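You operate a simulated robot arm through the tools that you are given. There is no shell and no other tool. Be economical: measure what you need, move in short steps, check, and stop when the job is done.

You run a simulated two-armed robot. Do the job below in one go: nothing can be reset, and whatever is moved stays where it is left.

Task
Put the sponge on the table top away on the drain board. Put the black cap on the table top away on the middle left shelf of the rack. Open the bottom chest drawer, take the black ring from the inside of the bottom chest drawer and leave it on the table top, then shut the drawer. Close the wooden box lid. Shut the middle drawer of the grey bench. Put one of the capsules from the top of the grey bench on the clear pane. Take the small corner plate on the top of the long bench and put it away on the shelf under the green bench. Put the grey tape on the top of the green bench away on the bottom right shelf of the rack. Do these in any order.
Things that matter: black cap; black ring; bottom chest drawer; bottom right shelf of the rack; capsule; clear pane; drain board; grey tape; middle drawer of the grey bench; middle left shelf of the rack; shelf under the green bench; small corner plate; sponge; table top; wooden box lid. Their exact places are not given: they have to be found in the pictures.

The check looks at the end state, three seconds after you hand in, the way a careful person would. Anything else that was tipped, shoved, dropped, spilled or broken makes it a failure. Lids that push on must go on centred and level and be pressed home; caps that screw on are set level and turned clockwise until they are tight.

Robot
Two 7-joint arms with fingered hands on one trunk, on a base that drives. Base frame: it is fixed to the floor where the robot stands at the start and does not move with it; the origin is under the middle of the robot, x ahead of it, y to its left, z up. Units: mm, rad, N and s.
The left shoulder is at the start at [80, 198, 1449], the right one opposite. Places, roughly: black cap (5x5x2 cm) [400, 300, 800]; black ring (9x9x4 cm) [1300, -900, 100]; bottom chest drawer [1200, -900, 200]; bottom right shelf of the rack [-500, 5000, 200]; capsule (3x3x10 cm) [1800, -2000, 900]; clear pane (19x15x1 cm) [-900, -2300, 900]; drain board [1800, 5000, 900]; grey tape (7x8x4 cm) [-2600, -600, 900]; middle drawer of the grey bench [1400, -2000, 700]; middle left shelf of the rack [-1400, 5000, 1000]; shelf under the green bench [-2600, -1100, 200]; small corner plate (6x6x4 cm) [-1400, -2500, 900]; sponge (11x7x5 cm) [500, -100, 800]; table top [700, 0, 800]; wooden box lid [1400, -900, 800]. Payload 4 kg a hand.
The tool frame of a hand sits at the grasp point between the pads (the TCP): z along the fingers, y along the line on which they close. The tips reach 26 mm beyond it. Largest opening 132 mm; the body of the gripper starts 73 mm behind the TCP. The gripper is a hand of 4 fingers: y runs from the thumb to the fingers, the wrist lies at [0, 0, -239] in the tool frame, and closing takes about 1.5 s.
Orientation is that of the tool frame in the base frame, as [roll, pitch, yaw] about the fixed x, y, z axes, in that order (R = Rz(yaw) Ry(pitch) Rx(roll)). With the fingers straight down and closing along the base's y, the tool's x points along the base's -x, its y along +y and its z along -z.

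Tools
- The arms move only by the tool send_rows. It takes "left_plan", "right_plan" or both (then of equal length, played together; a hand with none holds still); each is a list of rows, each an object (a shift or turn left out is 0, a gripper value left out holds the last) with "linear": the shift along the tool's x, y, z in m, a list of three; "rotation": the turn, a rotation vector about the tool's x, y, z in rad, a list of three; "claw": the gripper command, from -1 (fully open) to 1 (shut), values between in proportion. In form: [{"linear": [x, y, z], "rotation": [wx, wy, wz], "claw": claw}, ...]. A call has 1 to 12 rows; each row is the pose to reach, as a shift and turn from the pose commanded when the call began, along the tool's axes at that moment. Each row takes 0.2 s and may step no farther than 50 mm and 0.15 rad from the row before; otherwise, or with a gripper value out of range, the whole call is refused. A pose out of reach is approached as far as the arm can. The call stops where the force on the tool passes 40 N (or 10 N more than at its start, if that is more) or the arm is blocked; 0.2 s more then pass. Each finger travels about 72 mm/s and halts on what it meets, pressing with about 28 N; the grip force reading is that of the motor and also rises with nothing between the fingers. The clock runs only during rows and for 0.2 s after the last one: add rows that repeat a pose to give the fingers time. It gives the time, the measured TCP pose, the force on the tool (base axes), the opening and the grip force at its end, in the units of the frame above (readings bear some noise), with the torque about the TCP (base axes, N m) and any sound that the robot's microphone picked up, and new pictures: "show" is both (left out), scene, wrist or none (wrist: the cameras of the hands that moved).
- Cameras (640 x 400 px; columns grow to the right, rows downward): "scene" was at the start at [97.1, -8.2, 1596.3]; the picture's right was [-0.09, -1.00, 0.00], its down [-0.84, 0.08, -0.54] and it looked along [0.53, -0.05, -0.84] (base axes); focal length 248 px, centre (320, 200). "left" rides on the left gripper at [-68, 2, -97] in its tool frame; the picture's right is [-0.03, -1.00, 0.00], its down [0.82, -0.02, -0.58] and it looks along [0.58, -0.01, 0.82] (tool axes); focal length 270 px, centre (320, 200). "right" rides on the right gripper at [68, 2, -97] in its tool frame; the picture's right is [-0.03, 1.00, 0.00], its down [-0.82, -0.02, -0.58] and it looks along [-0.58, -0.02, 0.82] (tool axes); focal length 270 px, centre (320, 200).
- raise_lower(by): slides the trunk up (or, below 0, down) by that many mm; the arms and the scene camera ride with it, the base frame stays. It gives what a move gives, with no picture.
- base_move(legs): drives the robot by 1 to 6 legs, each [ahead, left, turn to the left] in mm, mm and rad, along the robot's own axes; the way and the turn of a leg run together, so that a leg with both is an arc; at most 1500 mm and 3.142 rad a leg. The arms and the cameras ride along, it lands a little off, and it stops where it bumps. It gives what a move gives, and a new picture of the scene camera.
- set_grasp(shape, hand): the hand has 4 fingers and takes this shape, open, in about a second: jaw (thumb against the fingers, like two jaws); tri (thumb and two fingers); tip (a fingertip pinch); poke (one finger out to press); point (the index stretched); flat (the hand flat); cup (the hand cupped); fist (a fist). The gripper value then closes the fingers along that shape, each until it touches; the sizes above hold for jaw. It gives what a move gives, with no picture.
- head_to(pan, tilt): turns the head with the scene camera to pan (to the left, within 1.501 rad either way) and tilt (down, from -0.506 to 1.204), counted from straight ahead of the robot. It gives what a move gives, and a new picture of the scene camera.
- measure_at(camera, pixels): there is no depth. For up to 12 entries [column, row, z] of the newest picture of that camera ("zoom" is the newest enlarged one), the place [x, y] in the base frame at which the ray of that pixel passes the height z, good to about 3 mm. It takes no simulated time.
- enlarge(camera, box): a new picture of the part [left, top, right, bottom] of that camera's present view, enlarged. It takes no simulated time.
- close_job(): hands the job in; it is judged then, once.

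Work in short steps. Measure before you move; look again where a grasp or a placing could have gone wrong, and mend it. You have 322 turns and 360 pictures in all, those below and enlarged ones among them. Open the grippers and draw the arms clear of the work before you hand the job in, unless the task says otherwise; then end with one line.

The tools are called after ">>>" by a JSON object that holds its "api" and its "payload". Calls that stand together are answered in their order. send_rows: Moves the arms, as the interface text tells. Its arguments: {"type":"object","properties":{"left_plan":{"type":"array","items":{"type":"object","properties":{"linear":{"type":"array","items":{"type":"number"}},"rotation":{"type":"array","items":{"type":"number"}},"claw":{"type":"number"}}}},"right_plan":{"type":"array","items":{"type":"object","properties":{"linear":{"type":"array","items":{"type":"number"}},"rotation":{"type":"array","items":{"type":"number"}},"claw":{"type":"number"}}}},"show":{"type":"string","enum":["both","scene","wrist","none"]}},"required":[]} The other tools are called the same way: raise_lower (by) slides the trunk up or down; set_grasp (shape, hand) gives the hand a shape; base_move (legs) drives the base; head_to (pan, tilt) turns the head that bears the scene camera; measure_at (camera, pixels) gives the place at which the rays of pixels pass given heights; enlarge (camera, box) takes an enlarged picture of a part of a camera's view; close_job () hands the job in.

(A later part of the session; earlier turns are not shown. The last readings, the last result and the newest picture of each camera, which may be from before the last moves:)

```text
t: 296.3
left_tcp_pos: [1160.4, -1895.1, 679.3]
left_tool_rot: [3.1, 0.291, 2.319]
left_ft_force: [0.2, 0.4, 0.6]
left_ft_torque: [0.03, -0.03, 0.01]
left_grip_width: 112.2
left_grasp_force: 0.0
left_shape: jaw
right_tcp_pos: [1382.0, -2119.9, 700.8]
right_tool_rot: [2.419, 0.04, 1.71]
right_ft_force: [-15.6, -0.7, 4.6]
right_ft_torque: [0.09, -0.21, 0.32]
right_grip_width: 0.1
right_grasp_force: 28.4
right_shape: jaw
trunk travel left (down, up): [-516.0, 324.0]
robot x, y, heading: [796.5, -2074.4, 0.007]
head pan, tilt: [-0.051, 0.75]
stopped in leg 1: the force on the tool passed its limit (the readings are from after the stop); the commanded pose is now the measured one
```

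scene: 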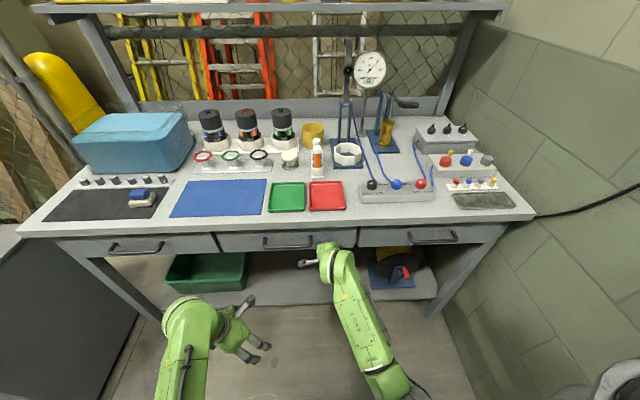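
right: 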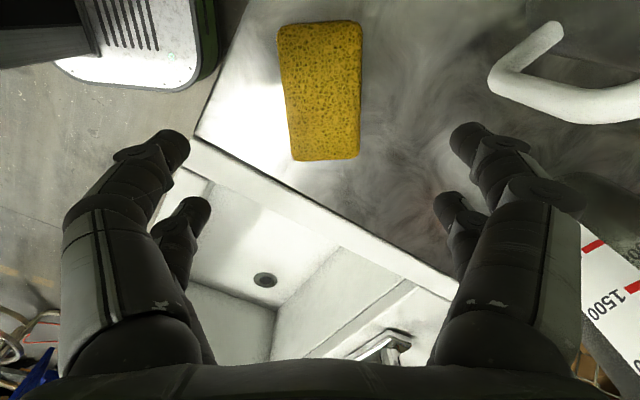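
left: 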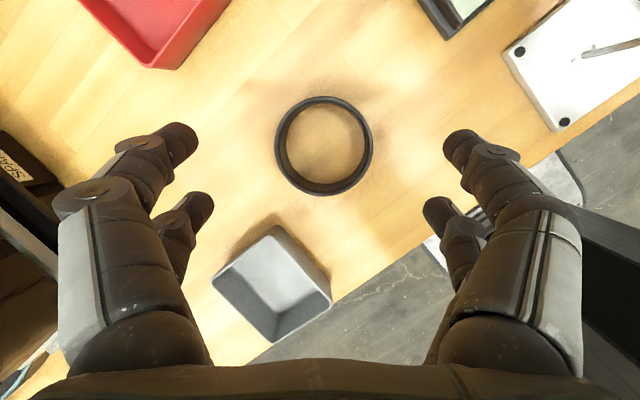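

>>> {"api": "enlarge", "payload": {"camera": "scene", "box": [150, 180, 480, 290]}}

>>> {"api": "enlarge", "payload": {"camera": "scene", "box": [270, 110, 380, 200]}}

```text
1.94 times, centred on (315, 235) of scene
```

zoom: 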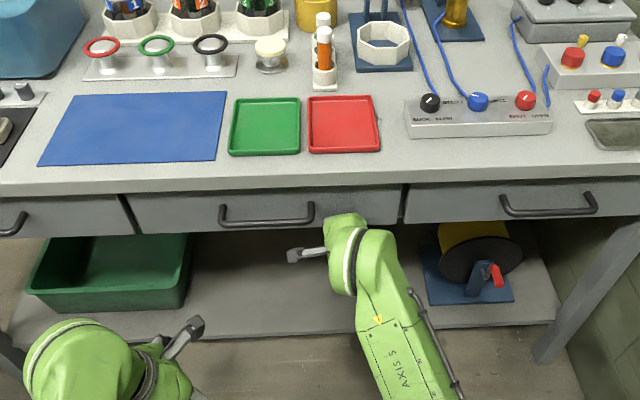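

```text
4.44 times, centred on (325, 155) of scene
```

zoom: 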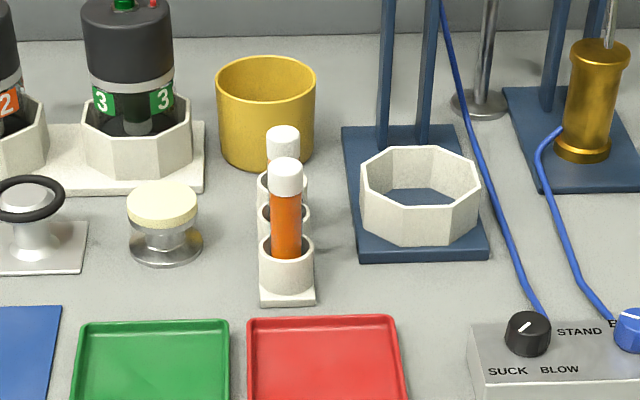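

Middle drawer is shut flush. Back off, raise the trunk, and reorient the right hand to point down, closing sideways.

>>> {"api": "base_move", "payload": {"legs": [[-250, 0, 0]]}}

>>> {"api": "raise_lower", "payload": {"by": 320}}

>>> {"api": "send_rows", "payload": {"right_plan": [{"rotation": [0.12, 0, 0], "claw": 0.5}, {"rotation": [0.24, 0, 0], "claw": 0}, {"rotation": [0.36, 0, 0], "claw": -0.2}, {"rotation": [0.48, 0, 0], "claw": -0.2}, {"rotation": [0.6, 0, 0]}, {"rotation": [0.72, 0, 0]}, {"rotation": [0.72, 0, 0]}], "show": "none"}}

>>> {"api": "send_rows", "payload": {"right_plan": [{"rotation": [0, 0, -0.14]}, {"rotation": [0, 0, -0.28]}, {"rotation": [0, 0, -0.42]}, {"rotation": [0, 0, -0.56]}, {"rotation": [0, 0, -0.7]}, {"rotation": [0, 0, -0.84]}, {"rotation": [0, 0, -0.98]}, {"rotation": [0, 0, -1.12]}, {"rotation": [0, 0, -1.26]}, {"rotation": [0, 0, -1.4]}, {"rotation": [0, 0, -1.43]}], "show": "wrist"}}

```text
t: 298.1
left_tcp_pos: [910.8, -1896.9, 679.9]
left_tool_rot: [3.101, 0.291, 2.324]
left_ft_force: [-0.1, 1.2, 0.3]
left_ft_torque: [0.0, 0.0, 0.0]
left_grip_width: 112.0
left_grasp_force: 0.1
left_shape: jaw
right_tcp_pos: [1133.0, -2121.9, 699.8]
right_tool_rot: [2.414, 0.04, 1.71]
right_ft_force: [0.3, 0.1, 0.2]
right_ft_torque: [0.02, -0.01, -0.01]
right_grip_width: 0.2
right_grasp_force: 27.6
right_shape: jaw
trunk travel left (down, up): [-516.0, 324.0]
robot x, y, heading: [548.2, -2077.3, 0.003]
head pan, tilt: [-0.051, 0.75]
```

scene: 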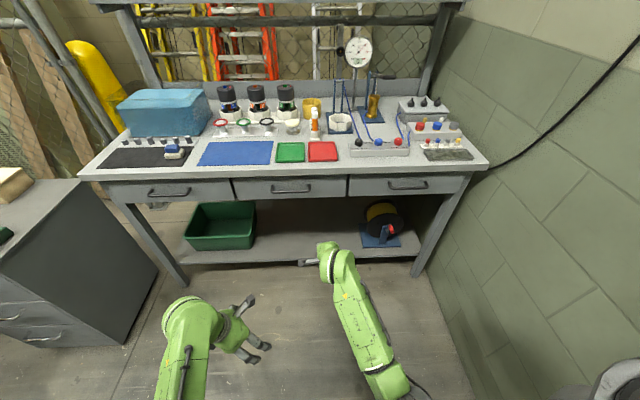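

```text
t: 301.3
left_tcp_pos: [907.4, -1895.4, 994.2]
left_tool_rot: [3.095, 0.299, 2.323]
left_ft_force: [-1.3, 0.0, 0.0]
left_ft_torque: [-0.03, 0.0, -0.03]
left_grip_width: 112.2
left_grasp_force: 0.1
left_shape: jaw
right_tcp_pos: [1130.0, -2121.4, 1016.3]
right_tool_rot: [2.408, 0.043, 1.708]
right_ft_force: [-0.7, -0.3, -0.3]
right_ft_torque: [0.01, -0.02, 0.0]
right_grip_width: 0.0
right_grasp_force: 28.1
right_shape: jaw
trunk travel left (down, up): [-836.0, 4.0]
robot x, y, heading: [544.4, -2077.7, 0.013]
head pan, tilt: [-0.051, 0.75]
```

```text
t: 302.9
left_tcp_pos: [908.3, -1896.3, 994.1]
left_tool_rot: [3.094, 0.299, 2.322]
left_ft_force: [-0.6, -0.7, 0.2]
left_ft_torque: [-0.04, 0.03, -0.01]
left_grip_width: 112.1
left_grasp_force: 0.1
left_shape: jaw
right_tcp_pos: [1129.8, -2120.1, 1017.0]
right_tool_rot: [3.129, 0.041, 1.709]
right_ft_force: [-0.2, -0.3, 1.2]
right_ft_torque: [0.0, -0.03, -0.01]
right_grip_width: 78.7
right_grasp_force: 0.1
right_shape: jaw
trunk travel left (down, up): [-836.0, 4.0]
robot x, y, heading: [546.5, -2076.7, 0.002]
head pan, tilt: [-0.051, 0.75]
```

```text
t: 305.3
left_tcp_pos: [908.3, -1894.6, 993.6]
left_tool_rot: [3.094, 0.298, 2.322]
left_ft_force: [0.3, -0.3, -0.8]
left_ft_torque: [-0.03, 0.03, 0.0]
left_grip_width: 112.1
left_grasp_force: 0.0
left_shape: jaw
right_tcp_pos: [1130.3, -2121.6, 1017.1]
right_tool_rot: [-3.101, 0.02, -3.14]
right_ft_force: [0.7, 0.2, -0.1]
right_ft_torque: [0.03, -0.01, -0.03]
right_grip_width: 78.5
right_grasp_force: 0.1
right_shape: jaw
trunk travel left (down, up): [-836.0, 4.0]
robot x, y, heading: [552.2, -2084.5, 0.002]
head pan, tilt: [-0.051, 0.75]
```

right: 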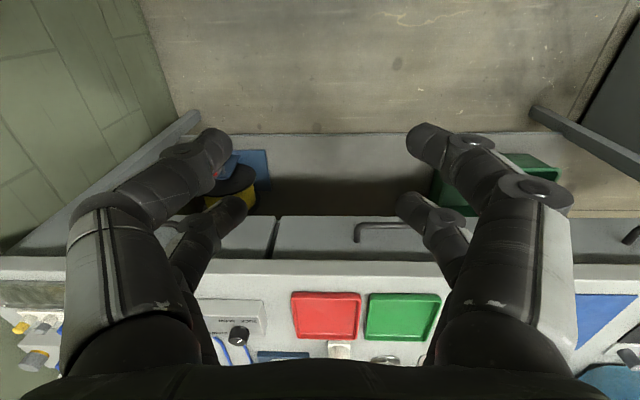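

Right hand is ready. Drive ahead 400 so the right hand is over the bench near the capsule rack.

>>> {"api": "base_move", "payload": {"legs": [[400, 0, 0]]}}

>>> {"api": "enlarge", "payload": {"camera": "right", "box": [0, 0, 640, 400]}}

```text
t: 307.8
left_tcp_pos: [1306.1, -1890.6, 995.6]
left_tool_rot: [3.093, 0.301, 2.323]
left_ft_force: [0.1, -0.5, 0.4]
left_ft_torque: [0.0, 0.0, -0.02]
left_grip_width: 112.2
left_grasp_force: 0.1
left_shape: jaw
right_tcp_pos: [1528.9, -2115.1, 1017.4]
right_tool_rot: [-3.101, 0.023, -3.139]
right_ft_force: [-1.5, -1.4, 0.6]
right_ft_torque: [-0.01, -0.01, 0.01]
right_grip_width: 78.6
right_grasp_force: 0.1
right_shape: jaw
trunk travel left (down, up): [-836.0, 4.0]
robot x, y, heading: [949.7, -2072.6, 0.011]
head pan, tilt: [-0.051, 0.75]
```

scene: 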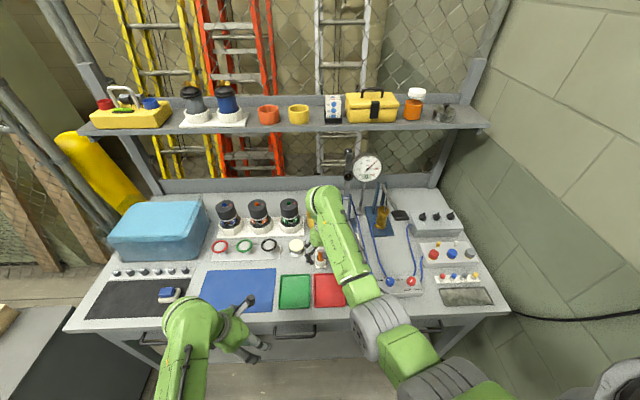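

```text
1.00 times, centred on (320, 200) of right
```

zoom: 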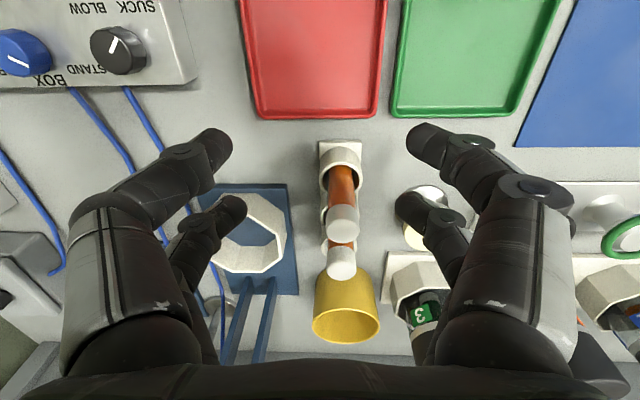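

>>> {"api": "measure_at", "payload": {"camera": "right", "pixels": [[340, 165, 880], [340, 165, 860], [343, 222, 950], [343, 222, 930], [343, 222, 970], [342, 263, 950], [318, 142, 850], [362, 142, 850], [328, 222, 950], [359, 222, 950]]}}

>>> {"api": "enlarge", "payload": {"camera": "right", "box": [270, 110, 420, 300]}}

```text
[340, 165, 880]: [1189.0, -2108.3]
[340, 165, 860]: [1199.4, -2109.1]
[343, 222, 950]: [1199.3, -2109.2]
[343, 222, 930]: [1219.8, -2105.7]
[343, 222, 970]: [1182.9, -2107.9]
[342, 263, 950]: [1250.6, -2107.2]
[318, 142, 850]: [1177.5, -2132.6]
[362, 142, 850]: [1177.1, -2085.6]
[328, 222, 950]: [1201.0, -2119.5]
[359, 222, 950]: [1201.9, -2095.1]
```

```text
2.11 times, centred on (345, 205) of right
```

zoom: 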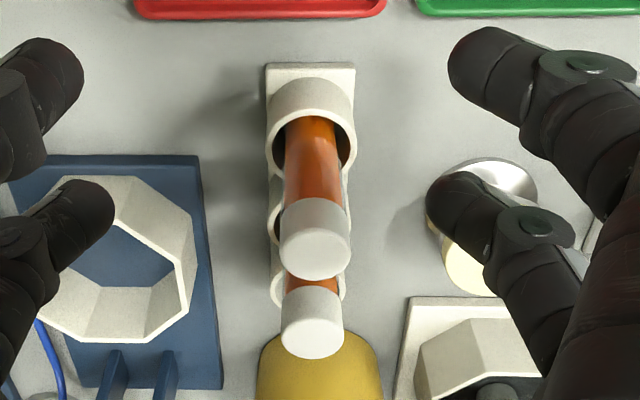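

The wrist "newest picture" predates the drive; use the zoom picture to measure the capsule.

>>> {"api": "measure_at", "payload": {"camera": "zoom", "pixels": [[315, 240, 950], [315, 240, 940], [312, 130, 870], [311, 320, 950], [282, 240, 950], [350, 240, 950], [310, 70, 850]]}}

```text
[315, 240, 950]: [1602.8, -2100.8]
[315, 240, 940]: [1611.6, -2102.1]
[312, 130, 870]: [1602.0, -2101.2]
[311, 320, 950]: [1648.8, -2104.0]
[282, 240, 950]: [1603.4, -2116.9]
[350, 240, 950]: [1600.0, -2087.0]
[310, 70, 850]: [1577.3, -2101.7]
```

Capsule axis ≈(1602,-2101), top z≈950. Align so the far finger pair straddles it (TCP x≈1580), tips just above its top, and look.

>>> {"api": "send_rows", "payload": {"right_plan": [{"linear": [-0.017, 0.005, 0], "rotation": [-0.02, 0, 0]}, {"linear": [-0.034, 0.01, 0], "rotation": [-0.04, 0, 0]}, {"linear": [-0.051, 0.014, 0.01], "rotation": [-0.04, 0, 0]}, {"linear": [-0.051, 0.014, 0.03], "rotation": [-0.04, 0, 0]}, {"linear": [-0.051, 0.014, 0.03], "rotation": [-0.04, 0, 0]}], "show": "wrist"}}

```text
t: 309.0
left_tcp_pos: [1307.8, -1891.2, 994.6]
left_tool_rot: [3.093, 0.298, 2.326]
left_ft_force: [-0.5, 0.2, 0.1]
left_ft_torque: [0.0, -0.02, 0.03]
left_grip_width: 112.2
left_grasp_force: 0.0
left_shape: jaw
right_tcp_pos: [1582.8, -2103.2, 987.7]
right_tool_rot: [-3.141, 0.023, -3.14]
right_ft_force: [-0.6, -0.1, -0.1]
right_ft_torque: [0.01, -0.03, 0.0]
right_grip_width: 78.5
right_grasp_force: 0.0
right_shape: jaw
trunk travel left (down, up): [-836.0, 4.0]
robot x, y, heading: [948.7, -2077.2, 0.008]
head pan, tilt: [-0.051, 0.75]
```

right: 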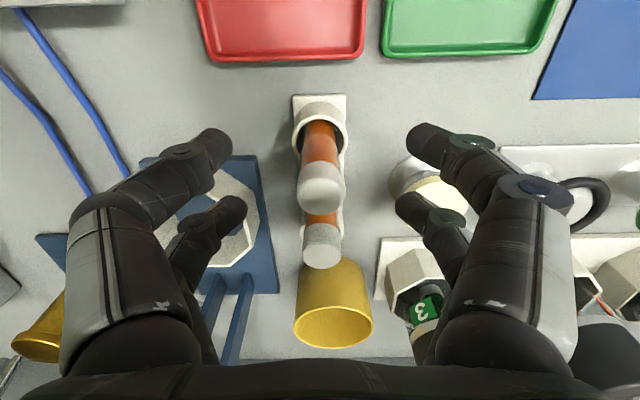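

Geometry check: the far pair sits right at the capsule. Descend 45 mm and close.

>>> {"api": "send_rows", "payload": {"right_plan": [{"linear": [0, 0, 0.015]}, {"linear": [0, 0, 0.03]}, {"linear": [0, 0, 0.045]}, {"linear": [0, 0, 0.045], "claw": 0.1}, {"linear": [0, 0, 0.045], "claw": 0.4}, {"linear": [0, 0, 0.045], "claw": 0.7}, {"linear": [0, 0, 0.045], "claw": 0.7}, {"linear": [0, 0, 0.045], "claw": 0.7}, {"linear": [0, 0, 0.045], "claw": 0.7}], "show": "wrist"}}

```text
t: 311.0
left_tcp_pos: [1308.5, -1889.8, 994.7]
left_tool_rot: [3.096, 0.299, 2.325]
left_ft_force: [0.2, 0.6, 0.2]
left_ft_torque: [0.01, 0.03, -0.03]
left_grip_width: 112.1
left_grasp_force: 0.1
left_shape: jaw
right_tcp_pos: [1583.0, -2101.8, 941.5]
right_tool_rot: [-3.141, 0.019, -3.141]
right_ft_force: [-0.1, 0.0, 0.4]
right_ft_torque: [0.0, 0.02, 0.01]
right_grip_width: 20.2
right_grasp_force: 0.0
right_shape: jaw
trunk travel left (down, up): [-836.0, 4.0]
robot x, y, heading: [946.6, -2075.4, 0.006]
head pan, tilt: [-0.051, 0.75]
```

right: 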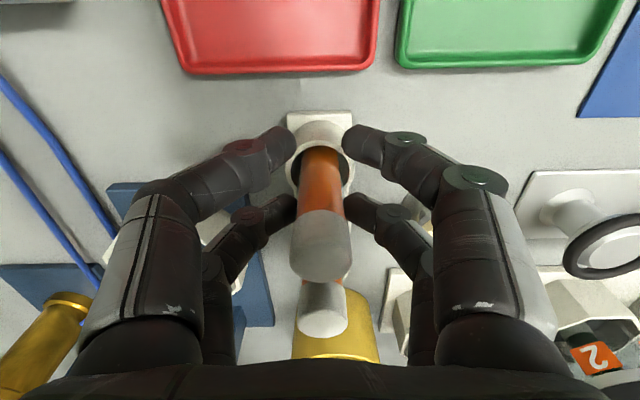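

Not yet gripping; close further.

>>> {"api": "send_rows", "payload": {"right_plan": [{"claw": 0.85}, {"claw": 1}, {"claw": 1}, {"claw": 1}, {"claw": 1}], "show": "wrist"}}

```text
t: 312.2
left_tcp_pos: [1308.5, -1890.8, 994.7]
left_tool_rot: [3.095, 0.299, 2.325]
left_ft_force: [1.1, -0.6, -0.2]
left_ft_torque: [0.0, 0.03, 0.01]
left_grip_width: 112.1
left_grasp_force: 0.1
left_shape: jaw
right_tcp_pos: [1583.2, -2102.2, 942.9]
right_tool_rot: [-3.141, 0.019, -3.141]
right_ft_force: [0.8, 0.2, -0.3]
right_ft_torque: [-0.01, -0.03, -0.01]
right_grip_width: 0.1
right_grasp_force: 28.0
right_shape: jaw
trunk travel left (down, up): [-836.0, 4.0]
robot x, y, heading: [951.5, -2075.2, 0.011]
head pan, tilt: [-0.051, 0.75]
```

right: 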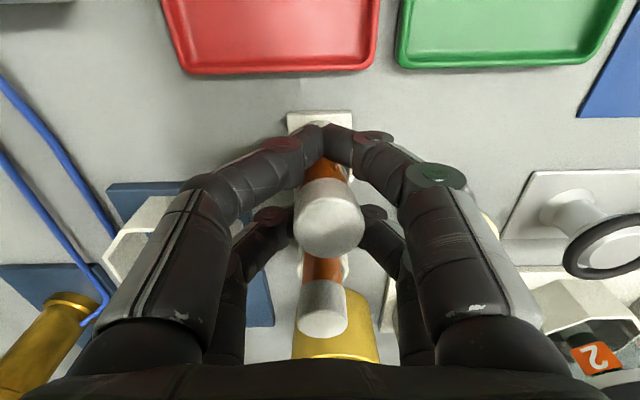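

>>> {"api": "enlarge", "payload": {"camera": "right", "box": [220, 90, 440, 360]}}

```text
1.48 times, centred on (330, 225) of right
```

zoom: 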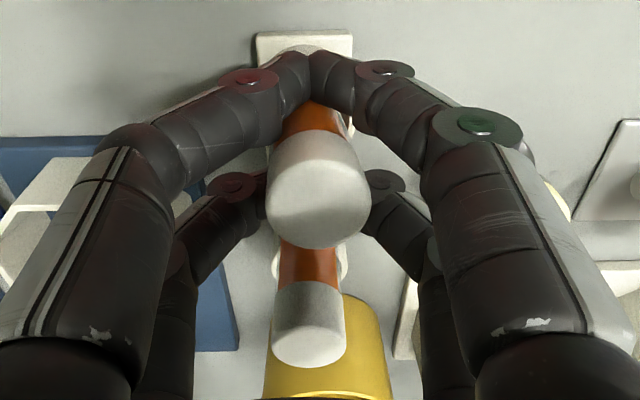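

The capsule slipped between the pairs. Open gently and look again.

>>> {"api": "send_rows", "payload": {"right_plan": [{"claw": 0.8}, {"claw": 0.5}, {"claw": 0.2}, {"claw": -0.1}, {"claw": -0.1}, {"claw": -0.1}], "show": "wrist"}}

```text
t: 313.6
left_tcp_pos: [1307.2, -1891.6, 994.5]
left_tool_rot: [3.094, 0.298, 2.324]
left_ft_force: [-0.4, 0.1, 0.0]
left_ft_torque: [0.0, -0.03, -0.04]
left_grip_width: 112.0
left_grasp_force: 0.0
left_shape: jaw
right_tcp_pos: [1583.5, -2102.5, 941.2]
right_tool_rot: [3.141, 0.019, -3.14]
right_ft_force: [-0.9, 0.0, -0.6]
right_ft_torque: [0.0, 0.03, 0.03]
right_grip_width: 71.8
right_grasp_force: 0.1
right_shape: jaw
trunk travel left (down, up): [-836.0, 4.0]
robot x, y, heading: [948.0, -2075.9, 0.008]
head pan, tilt: [-0.051, 0.75]
```

right: 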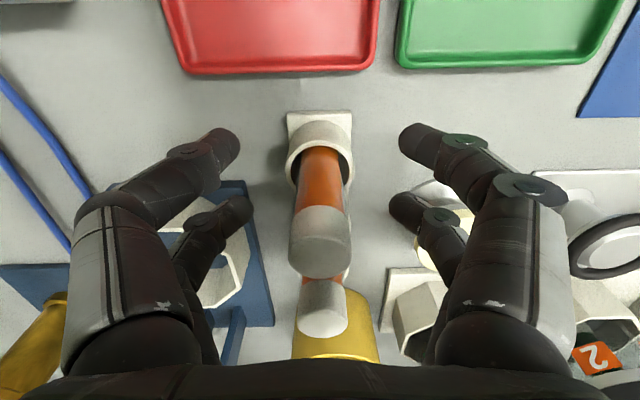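

The capsule stood back upright. Better: centre it between the two finger pairs so four fingers cage it: move 23 mm forward, then close.

>>> {"api": "send_rows", "payload": {"right_plan": [{"linear": [-0.012, 0.001, 0]}, {"linear": [-0.023, 0.001, 0]}, {"linear": [-0.023, 0.001, 0]}], "show": "wrist"}}

```text
t: 314.4
left_tcp_pos: [1307.9, -1891.4, 993.9]
left_tool_rot: [3.095, 0.297, 2.325]
left_ft_force: [-0.2, -0.9, 0.4]
left_ft_torque: [0.01, 0.0, -0.01]
left_grip_width: 112.1
left_grasp_force: 0.1
left_shape: jaw
right_tcp_pos: [1606.0, -2102.5, 942.9]
right_tool_rot: [-3.142, 0.021, -3.138]
right_ft_force: [0.2, 0.0, -0.8]
right_ft_torque: [0.08, -0.01, 0.02]
right_grip_width: 71.9
right_grasp_force: 0.0
right_shape: jaw
trunk travel left (down, up): [-836.0, 4.0]
robot x, y, heading: [949.3, -2073.3, 0.008]
head pan, tilt: [-0.051, 0.75]
```

right: 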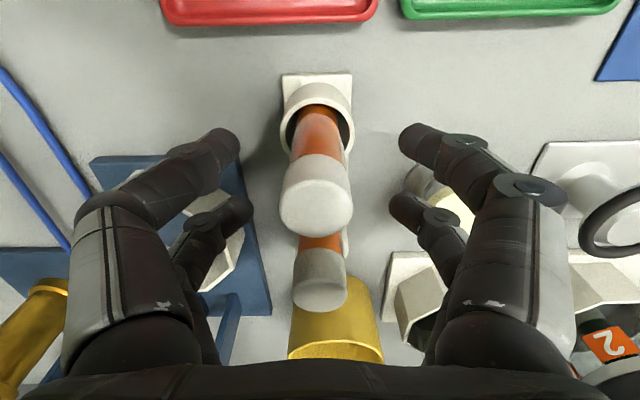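

Capsule now centred between the pairs. Close.

>>> {"api": "send_rows", "payload": {"right_plan": [{"claw": 0.3}, {"claw": 0.6}, {"claw": 0.8}, {"claw": 0.9}, {"claw": 0.9}, {"claw": 0.9}], "show": "wrist"}}

```text
t: 315.8
left_tcp_pos: [1308.8, -1890.0, 995.3]
left_tool_rot: [3.096, 0.298, 2.325]
left_ft_force: [0.1, -1.4, 0.0]
left_ft_torque: [0.0, -0.01, 0.03]
left_grip_width: 111.9
left_grasp_force: 0.1
left_shape: jaw
right_tcp_pos: [1605.6, -2102.2, 942.4]
right_tool_rot: [-3.141, 0.021, -3.141]
right_ft_force: [0.1, -1.0, -0.2]
right_ft_torque: [-0.02, -0.03, 0.01]
right_grip_width: 8.2
right_grasp_force: 27.7
right_shape: jaw
trunk travel left (down, up): [-836.0, 4.0]
robot x, y, heading: [946.8, -2075.7, 0.01]
head pan, tilt: [-0.051, 0.75]
```

right: 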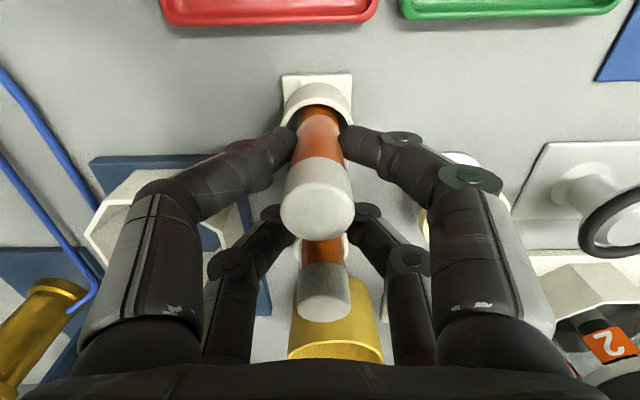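

Caged with 28 N. Lift 30 mm slowly and check.

>>> {"api": "send_rows", "payload": {"right_plan": [{"linear": [0, 0, -0.01], "claw": 0.95}, {"linear": [0, 0, -0.02], "claw": 0.95}, {"linear": [0, 0, -0.03], "claw": 0.95}, {"linear": [0, 0, -0.03], "claw": 0.95}], "show": "wrist"}}

```text
t: 316.8
left_tcp_pos: [1308.4, -1890.9, 994.6]
left_tool_rot: [3.092, 0.299, 2.325]
left_ft_force: [-0.2, 0.3, 0.6]
left_ft_torque: [0.01, 0.0, -0.02]
left_grip_width: 111.9
left_grasp_force: 0.2
left_shape: jaw
right_tcp_pos: [1604.8, -2102.0, 973.7]
right_tool_rot: [3.14, 0.02, -3.141]
right_ft_force: [0.0, -0.9, -0.1]
right_ft_torque: [0.0, -0.01, -0.02]
right_grip_width: 7.8
right_grasp_force: 28.2
right_shape: jaw
trunk travel left (down, up): [-836.0, 4.0]
robot x, y, heading: [952.4, -2071.3, 0.011]
head pan, tilt: [-0.051, 0.75]
```

right: 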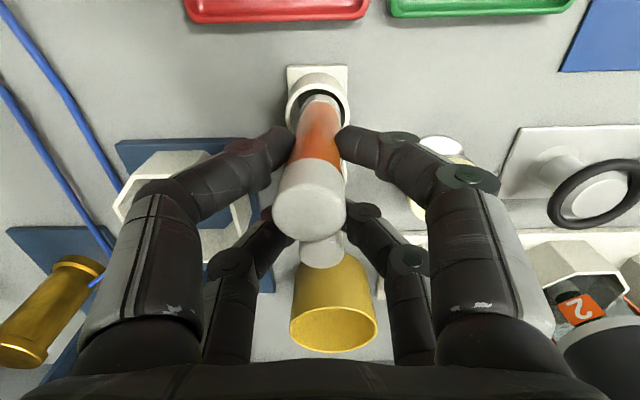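

It lifts; the white lower end shows. Lift 70 mm more to clear the cup.

>>> {"api": "send_rows", "payload": {"right_plan": [{"linear": [0, 0, -0.02]}, {"linear": [0, 0, -0.04]}, {"linear": [0, 0, -0.06]}, {"linear": [0, 0, -0.075]}, {"linear": [0, 0, -0.075]}], "show": "wrist"}}

```text
t: 318.0
left_tcp_pos: [1307.1, -1891.4, 995.2]
left_tool_rot: [3.093, 0.299, 2.326]
left_ft_force: [0.0, 0.3, -0.2]
left_ft_torque: [0.0, -0.03, -0.01]
left_grip_width: 112.2
left_grasp_force: 0.2
left_shape: jaw
right_tcp_pos: [1604.7, -2101.4, 1049.1]
right_tool_rot: [-3.141, 0.02, -3.139]
right_ft_force: [-0.2, -0.1, -0.2]
right_ft_torque: [0.0, 0.0, -0.01]
right_grip_width: 7.9
right_grasp_force: 27.6
right_shape: jaw
trunk travel left (down, up): [-836.0, 4.0]
robot x, y, heading: [949.4, -2073.3, 0.012]
head pan, tilt: [-0.051, 0.75]
```

right: 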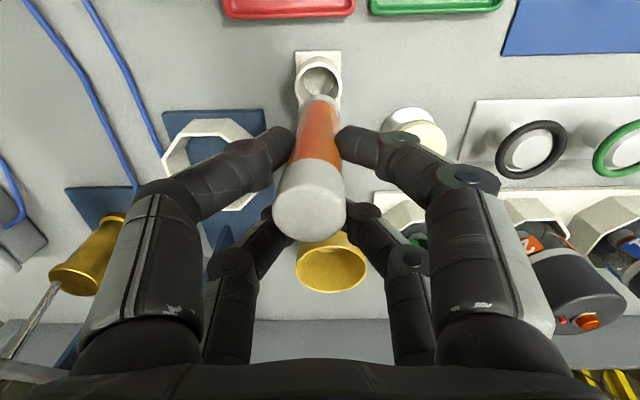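

Capsule is out. Back away and check the bench with the scene camera.

>>> {"api": "base_move", "payload": {"legs": [[-450, 0, 0]]}}

>>> {"api": "enlarge", "payload": {"camera": "scene", "box": [260, 80, 380, 200]}}

>>> {"api": "enlarge", "payload": {"camera": "right", "box": [220, 60, 420, 260]}}

```text
t: 320.7
left_tcp_pos: [862.1, -1896.5, 993.4]
left_tool_rot: [3.097, 0.296, 2.321]
left_ft_force: [-0.4, -0.2, -0.5]
left_ft_torque: [-0.01, 0.03, -0.02]
left_grip_width: 112.0
left_grasp_force: 0.0
left_shape: jaw
right_tcp_pos: [1156.6, -2108.0, 1047.6]
right_tool_rot: [-3.141, 0.018, -3.142]
right_ft_force: [-0.2, 0.4, -0.4]
right_ft_torque: [0.01, 0.0, -0.02]
right_grip_width: 7.7
right_grasp_force: 28.0
right_shape: jaw
trunk travel left (down, up): [-836.0, 4.0]
robot x, y, heading: [505.7, -2080.3, 0.009]
head pan, tilt: [-0.051, 0.75]
```

scene: 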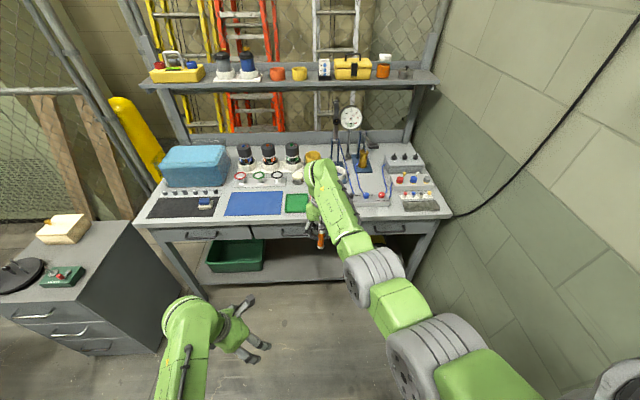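

```text
3.33 times, centred on (320, 140) of scene
```

zoom: 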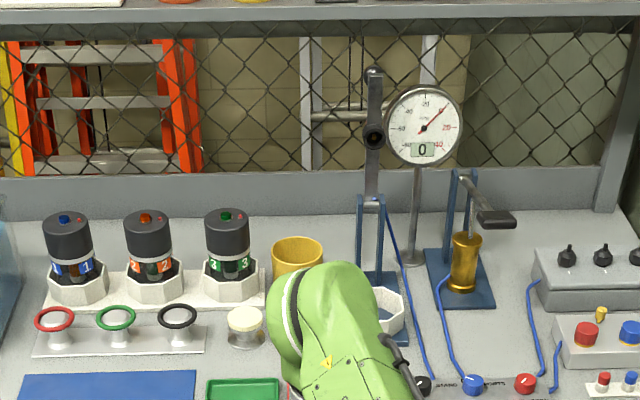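

```text
2.00 times, centred on (320, 160) of right
```

zoom: 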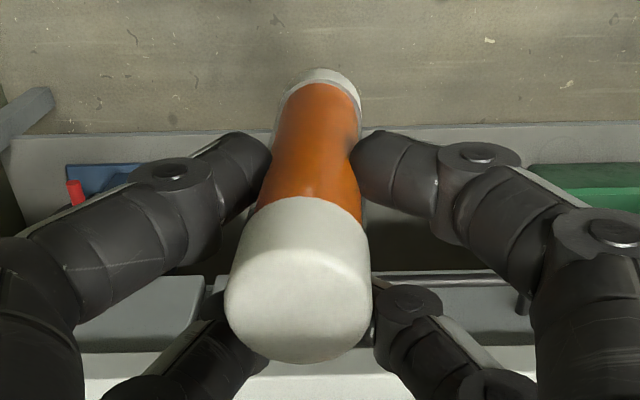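

Tuck the right hand in and view the capsule rack again.

>>> {"api": "send_rows", "payload": {"right_plan": [{"linear": [0.04, 0, 0]}, {"linear": [0.08, -0.01, 0]}, {"linear": [0.12, -0.02, 0]}, {"linear": [0.16, -0.03, 0]}, {"linear": [0.2, -0.04, 0]}], "show": "scene"}}

>>> {"api": "enlarge", "payload": {"camera": "scene", "box": [260, 120, 380, 220]}}

```text
t: 321.9
left_tcp_pos: [857.0, -1896.0, 995.5]
left_tool_rot: [3.093, 0.298, 2.322]
left_ft_force: [0.4, -0.2, -0.6]
left_ft_torque: [0.05, -0.02, 0.04]
left_grip_width: 112.3
left_grasp_force: 0.0
left_shape: jaw
right_tcp_pos: [955.0, -2148.1, 1045.4]
right_tool_rot: [3.141, 0.022, -3.142]
right_ft_force: [-0.3, -0.3, -0.1]
right_ft_torque: [0.0, -0.01, 0.0]
right_grip_width: 7.7
right_grasp_force: 28.1
right_shape: jaw
trunk travel left (down, up): [-836.0, 4.0]
robot x, y, heading: [501.7, -2079.9, 0.008]
head pan, tilt: [-0.051, 0.75]
```

scene: 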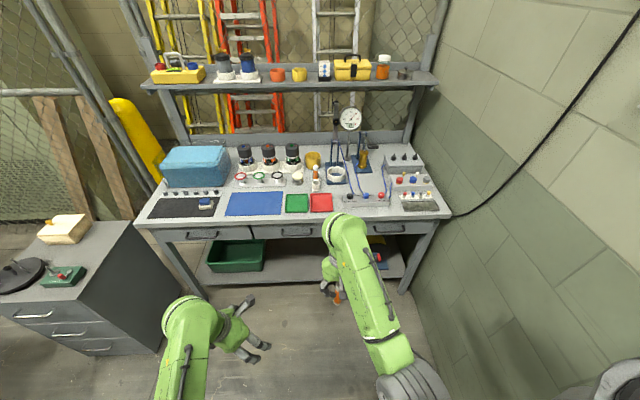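

```text
4.00 times, centred on (320, 170) of scene
```

zoom: 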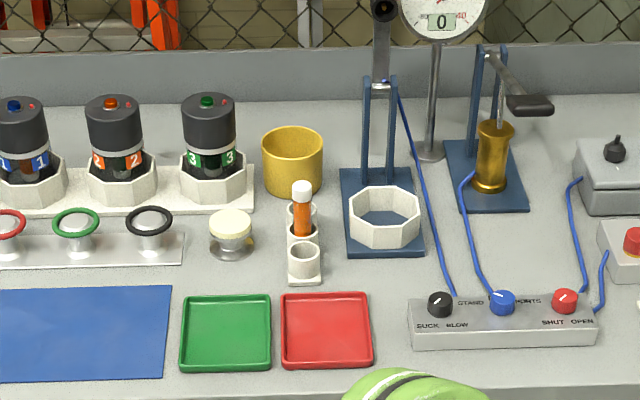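

The other capsule still stands in its cup. Drive to face the long bench (heading -y) near x≈-900.

>>> {"api": "base_move", "payload": {"legs": [[0, 900, 0], [0, 0, -1.575], [0, -1400, 0]]}}

>>> {"api": "head_to", "payload": {"pan": 0.0, "tilt": 0.6}}

```text
t: 337.1
left_tcp_pos: [-724.0, -1543.4, 994.1]
left_tool_rot: [3.095, 0.299, 0.757]
left_ft_force: [-0.5, 0.1, -0.2]
left_ft_torque: [-0.01, -0.03, -0.02]
left_grip_width: 112.2
left_grasp_force: 0.1
left_shape: jaw
right_tcp_pos: [-975.5, -1640.3, 1043.3]
right_tool_rot: [3.141, 0.02, 1.575]
right_ft_force: [0.3, -0.4, 0.9]
right_ft_torque: [-0.01, -0.01, -0.04]
right_grip_width: 7.7
right_grasp_force: 27.7
right_shape: jaw
trunk travel left (down, up): [-836.0, 4.0]
robot x, y, heading: [-907.3, -1184.3, -1.561]
head pan, tilt: [-0.051, 0.75]
```

scene: 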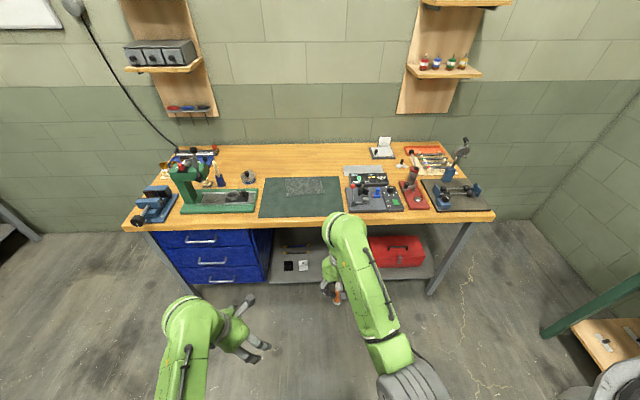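

```text
t: 337.8
left_tcp_pos: [-724.1, -1543.2, 995.9]
left_tool_rot: [3.095, 0.297, 0.756]
left_ft_force: [-0.1, -0.4, -0.2]
left_ft_torque: [-0.02, 0.01, -0.03]
left_grip_width: 112.3
left_grasp_force: 0.0
left_shape: jaw
right_tcp_pos: [-975.0, -1640.2, 1043.7]
right_tool_rot: [3.141, 0.021, 1.575]
right_ft_force: [-0.6, 0.5, 0.0]
right_ft_torque: [0.0, 0.0, -0.02]
right_grip_width: 7.7
right_grasp_force: 28.1
right_shape: jaw
trunk travel left (down, up): [-836.0, 4.0]
robot x, y, heading: [-907.9, -1184.0, -1.562]
head pan, tilt: [0.0, 0.6]
```

scene: 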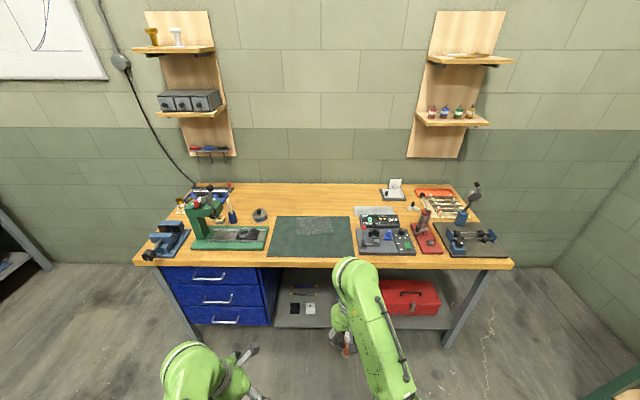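

>>> {"api": "enlarge", "payload": {"camera": "scene", "box": [250, 180, 390, 270]}}

>>> {"api": "enlarge", "payload": {"camera": "scene", "box": [345, 165, 515, 270]}}

>>> {"api": "measure_at", "payload": {"camera": "scene", "pixels": [[297, 220, 850], [333, 219, 850], [336, 234, 850], [295, 235, 850], [315, 227, 850], [135, 263, 850], [513, 264, 850], [395, 190, 850], [412, 206, 850]]}}

```text
4.44 times, centred on (320, 225) of scene
```

zoom: 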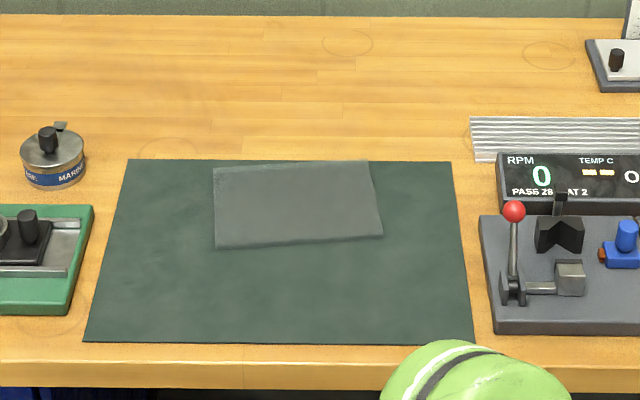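

```text
3.76 times, centred on (430, 218) of scene
```

zoom: 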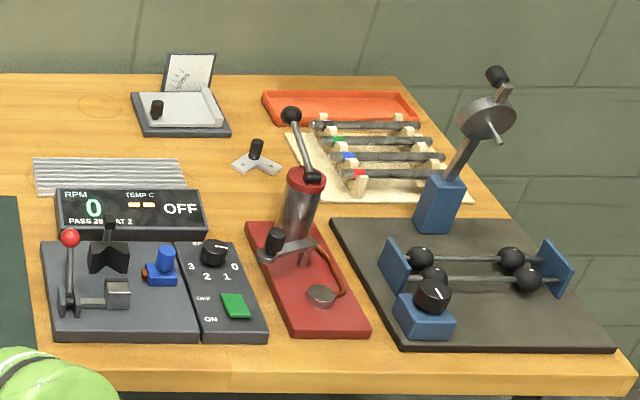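

```text
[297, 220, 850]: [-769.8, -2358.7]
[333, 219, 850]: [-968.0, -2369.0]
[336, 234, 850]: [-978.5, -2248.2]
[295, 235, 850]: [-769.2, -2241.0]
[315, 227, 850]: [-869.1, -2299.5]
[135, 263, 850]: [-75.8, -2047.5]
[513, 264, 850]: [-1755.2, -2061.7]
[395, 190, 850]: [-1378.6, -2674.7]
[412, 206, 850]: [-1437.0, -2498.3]
```

Pane centre ≈(-870,-2300) on the green mat; the corner plate (L-shaped with black knob) at ≈(-1437,-2498). Drive so the capsule comes before the pane.

>>> {"api": "base_move", "payload": {"legs": [[0, 105, 0], [540, 0, 0]]}}

>>> {"api": "head_to", "payload": {"pan": -0.05, "tilt": 0.85}}

>>> {"api": "enlarge", "payload": {"camera": "right", "box": [0, 0, 640, 400]}}

```text
t: 341.7
left_tcp_pos: [-611.5, -2080.2, 994.3]
left_tool_rot: [3.092, 0.298, 0.759]
left_ft_force: [-1.4, -0.1, -0.6]
left_ft_torque: [0.01, -0.01, -0.02]
left_grip_width: 112.0
left_grasp_force: 0.1
left_shape: jaw
right_tcp_pos: [-864.3, -2176.2, 1045.9]
right_tool_rot: [-3.142, 0.024, 1.578]
right_ft_force: [-0.1, 0.6, -0.9]
right_ft_torque: [0.03, -0.01, -0.01]
right_grip_width: 7.7
right_grasp_force: 27.7
right_shape: jaw
trunk travel left (down, up): [-836.0, 4.0]
robot x, y, heading: [-795.3, -1720.8, -1.557]
head pan, tilt: [0.0, 0.6]
```

scene: 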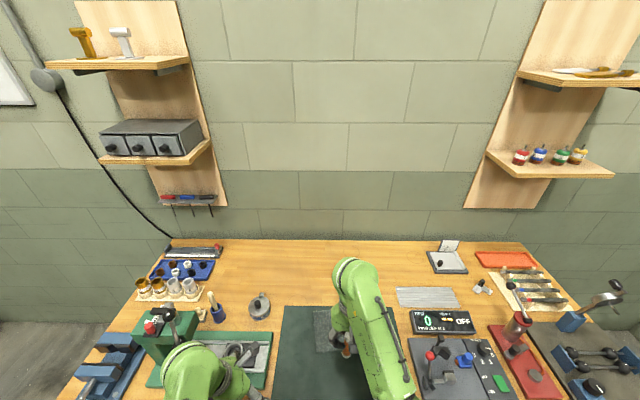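

```text
t: 342.4
left_tcp_pos: [-612.0, -2081.9, 994.6]
left_tool_rot: [3.095, 0.299, 0.757]
left_ft_force: [0.0, 0.5, -0.9]
left_ft_torque: [0.0, -0.06, 0.0]
left_grip_width: 112.1
left_grasp_force: 0.1
left_shape: jaw
right_tcp_pos: [-863.3, -2178.8, 1043.3]
right_tool_rot: [3.141, 0.02, 1.578]
right_ft_force: [0.0, 0.2, 0.2]
right_ft_torque: [-0.02, 0.04, 0.0]
right_grip_width: 7.7
right_grasp_force: 28.1
right_shape: jaw
trunk travel left (down, up): [-836.0, 4.0]
robot x, y, heading: [-799.9, -1724.9, -1.565]
head pan, tilt: [-0.051, 0.85]
```

scene: 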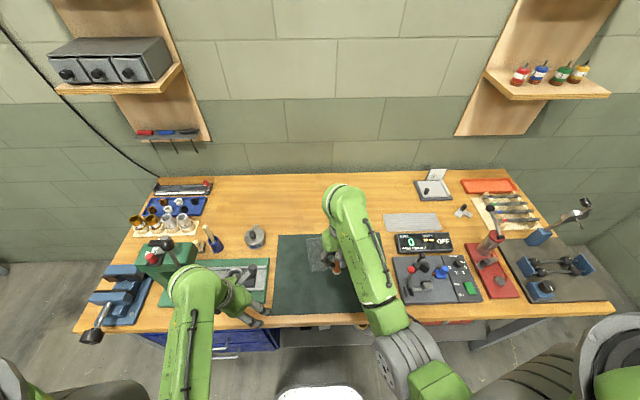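

```text
1.00 times, centred on (320, 200) of right
```

zoom: 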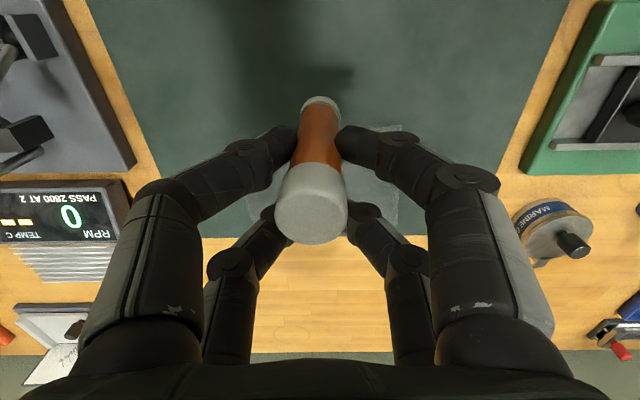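

>>> {"api": "measure_at", "payload": {"camera": "zoom", "pixels": [[400, 125, 860], [397, 235, 860], [245, 150, 860], [248, 222, 860], [400, 125, 900], [397, 235, 900], [321, 100, 965]]}}

>>> {"api": "measure_at", "payload": {"camera": "scene", "pixels": [[306, 238, 860], [312, 272, 860], [306, 238, 900], [312, 272, 900]]}}

```text
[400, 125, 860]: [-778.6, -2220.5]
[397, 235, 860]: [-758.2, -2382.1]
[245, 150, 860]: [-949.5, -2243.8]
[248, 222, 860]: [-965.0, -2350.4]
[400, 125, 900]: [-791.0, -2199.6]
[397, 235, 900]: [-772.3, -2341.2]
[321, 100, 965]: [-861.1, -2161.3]
```

```text
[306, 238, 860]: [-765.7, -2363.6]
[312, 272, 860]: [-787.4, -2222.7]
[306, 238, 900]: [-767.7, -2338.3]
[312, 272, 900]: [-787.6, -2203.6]
```

Pane ≈ x -770…-960, y -2222…-2370, z≈858. The capsule leans ~0.12 in the hand; straighten, move over the pane centre and lower partway.

>>> {"api": "send_rows", "payload": {"right_plan": [{"linear": [-0.03, 0, 0], "rotation": [0, -0.04, 0]}, {"linear": [-0.06, -0.001, 0], "rotation": [0, -0.08, 0]}, {"linear": [-0.09, -0.002, 0], "rotation": [0, -0.12, 0]}, {"linear": [-0.117, -0.003, 0], "rotation": [0, -0.12, 0]}, {"linear": [-0.117, -0.003, 0.03], "rotation": [0, -0.12, 0]}, {"linear": [-0.117, -0.003, 0.055], "rotation": [0, -0.12, 0]}, {"linear": [-0.117, -0.003, 0.055], "rotation": [0, -0.12, 0]}], "show": "both"}}

```text
t: 344.0
left_tcp_pos: [-612.8, -2080.8, 993.9]
left_tool_rot: [3.096, 0.299, 0.757]
left_ft_force: [0.3, 0.0, -0.2]
left_ft_torque: [-0.03, -0.02, 0.0]
left_grip_width: 112.1
left_grasp_force: 0.1
left_shape: jaw
right_tcp_pos: [-864.9, -2296.4, 990.8]
right_tool_rot: [3.141, 0.14, 1.577]
right_ft_force: [-0.1, -0.1, -0.6]
right_ft_torque: [-0.03, 0.02, -0.01]
right_grip_width: 7.5
right_grasp_force: 28.2
right_shape: jaw
trunk travel left (down, up): [-836.0, 4.0]
robot x, y, heading: [-797.3, -1721.2, -1.558]
head pan, tilt: [-0.051, 0.85]
```

scene: 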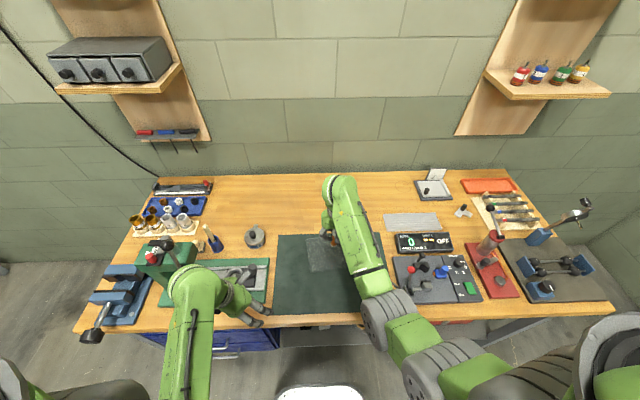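
right: 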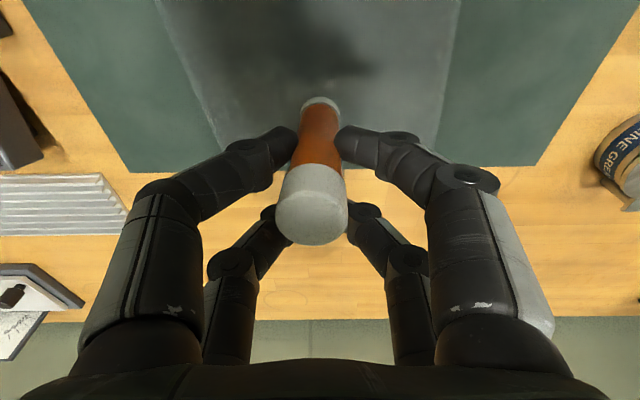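

>>> {"api": "measure_at", "payload": {"camera": "right", "pixels": [[321, 106, 898], [321, 106, 880], [216, 150, 860], [437, 135, 860], [160, 0, 860], [460, 0, 860]]}}

```text
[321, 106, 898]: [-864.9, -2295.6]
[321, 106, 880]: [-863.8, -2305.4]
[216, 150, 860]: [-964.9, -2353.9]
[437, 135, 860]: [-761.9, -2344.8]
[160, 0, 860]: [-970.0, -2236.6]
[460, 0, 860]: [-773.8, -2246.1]
```

Capsule is vertical over the pane centre. Lower gently to contact.

>>> {"api": "send_rows", "payload": {"right_plan": [{"linear": [0.002, 0, 0.012]}, {"linear": [0.0035, 0, 0.024]}, {"linear": [0.0042, 0, 0.029]}, {"linear": [0.0048, 0, 0.033]}, {"linear": [0.0052, 0, 0.036]}, {"linear": [0.0056, 0, 0.039]}, {"linear": [0.006, 0, 0.042]}, {"linear": [0.0064, 0, 0.045]}], "show": "wrist"}}

```text
t: 345.8
left_tcp_pos: [-613.6, -2081.5, 994.2]
left_tool_rot: [3.094, 0.298, 0.759]
left_ft_force: [-0.1, -0.1, 0.5]
left_ft_torque: [0.0, 0.0, -0.03]
left_grip_width: 112.3
left_grasp_force: 0.1
left_shape: jaw
right_tcp_pos: [-866.1, -2297.1, 946.3]
right_tool_rot: [-3.14, 0.139, 1.578]
right_ft_force: [-0.4, -0.1, 0.1]
right_ft_torque: [-0.01, 0.03, -0.03]
right_grip_width: 7.5
right_grasp_force: 28.3
right_shape: jaw
trunk travel left (down, up): [-836.0, 4.0]
robot x, y, heading: [-796.8, -1723.1, -1.557]
head pan, tilt: [-0.051, 0.85]
```

right: 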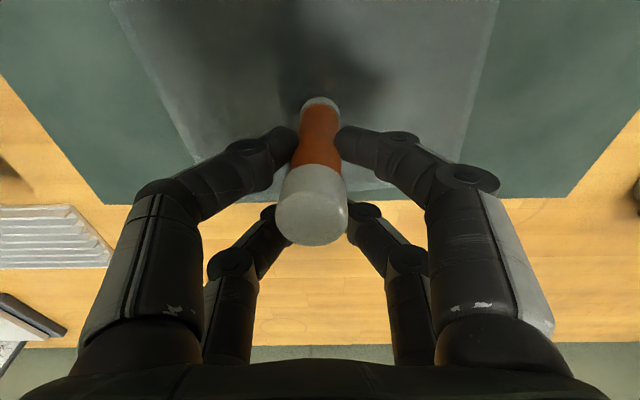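

No contact yet; continue 2 mm per row.

>>> {"api": "send_rows", "payload": {"right_plan": [{"linear": [0.0003, 0, 0.002]}, {"linear": [0.0006, 0, 0.004]}, {"linear": [0.0008, 0, 0.006]}, {"linear": [0.0011, 0, 0.008]}], "show": "wrist"}}

```text
t: 346.8
left_tcp_pos: [-612.7, -2079.0, 996.3]
left_tool_rot: [3.092, 0.3, 0.756]
left_ft_force: [0.4, -0.4, 0.8]
left_ft_torque: [-0.01, 0.01, -0.05]
left_grip_width: 112.2
left_grasp_force: 0.1
left_shape: jaw
right_tcp_pos: [-865.2, -2296.2, 942.7]
right_tool_rot: [3.14, 0.149, 1.577]
right_ft_force: [-0.8, -0.2, 28.7]
right_ft_torque: [0.38, 0.08, -0.04]
right_grip_width: 9.3
right_grasp_force: 27.4
right_shape: jaw
trunk travel left (down, up): [-836.0, 4.0]
robot x, y, heading: [-795.7, -1722.7, -1.56]
head pan, tilt: [-0.051, 0.85]
```

right: 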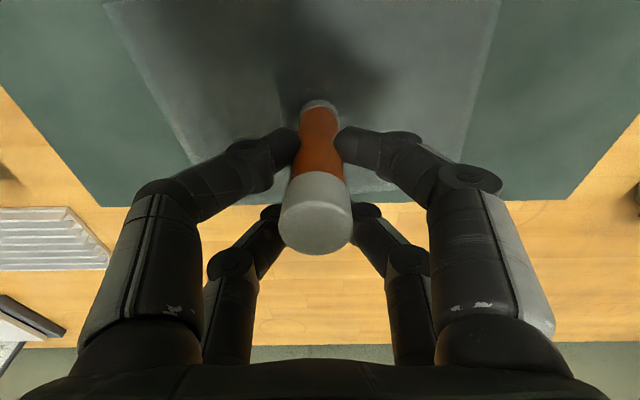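

Contact 28 N. Ease up 3 mm, then open slowly.

>>> {"api": "send_rows", "payload": {"right_plan": [{"linear": [-0.0004, 0, -0.003]}, {"linear": [-0.0004, 0, -0.003], "claw": 0.85}, {"linear": [-0.0004, 0, -0.003], "claw": 0.75}, {"linear": [-0.0004, 0, -0.003], "claw": 0.65}, {"linear": [-0.0004, 0, -0.003], "claw": 0.5}, {"linear": [-0.0004, 0, -0.003], "claw": 0.3}, {"linear": [-0.0004, 0, -0.003], "claw": 0.1}, {"linear": [-0.0004, 0, -0.003], "claw": -0.1}, {"linear": [-0.0004, 0, -0.003], "claw": -0.1}], "show": "wrist"}}

```text
t: 348.8
left_tcp_pos: [-611.7, -2081.4, 994.8]
left_tool_rot: [3.096, 0.299, 0.757]
left_ft_force: [0.1, 0.3, -0.3]
left_ft_torque: [0.0, -0.02, -0.02]
left_grip_width: 112.1
left_grasp_force: 0.2
left_shape: jaw
right_tcp_pos: [-864.5, -2295.7, 940.9]
right_tool_rot: [3.14, 0.141, 1.577]
right_ft_force: [0.8, -0.6, -0.1]
right_ft_torque: [-0.03, -0.02, 0.0]
right_grip_width: 72.0
right_grasp_force: 0.1
right_shape: jaw
trunk travel left (down, up): [-836.0, 4.0]
robot x, y, heading: [-797.2, -1725.1, -1.559]
head pan, tilt: [-0.051, 0.85]
```

right: 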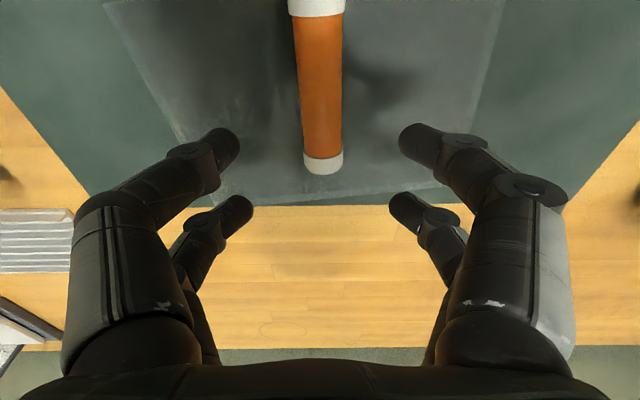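

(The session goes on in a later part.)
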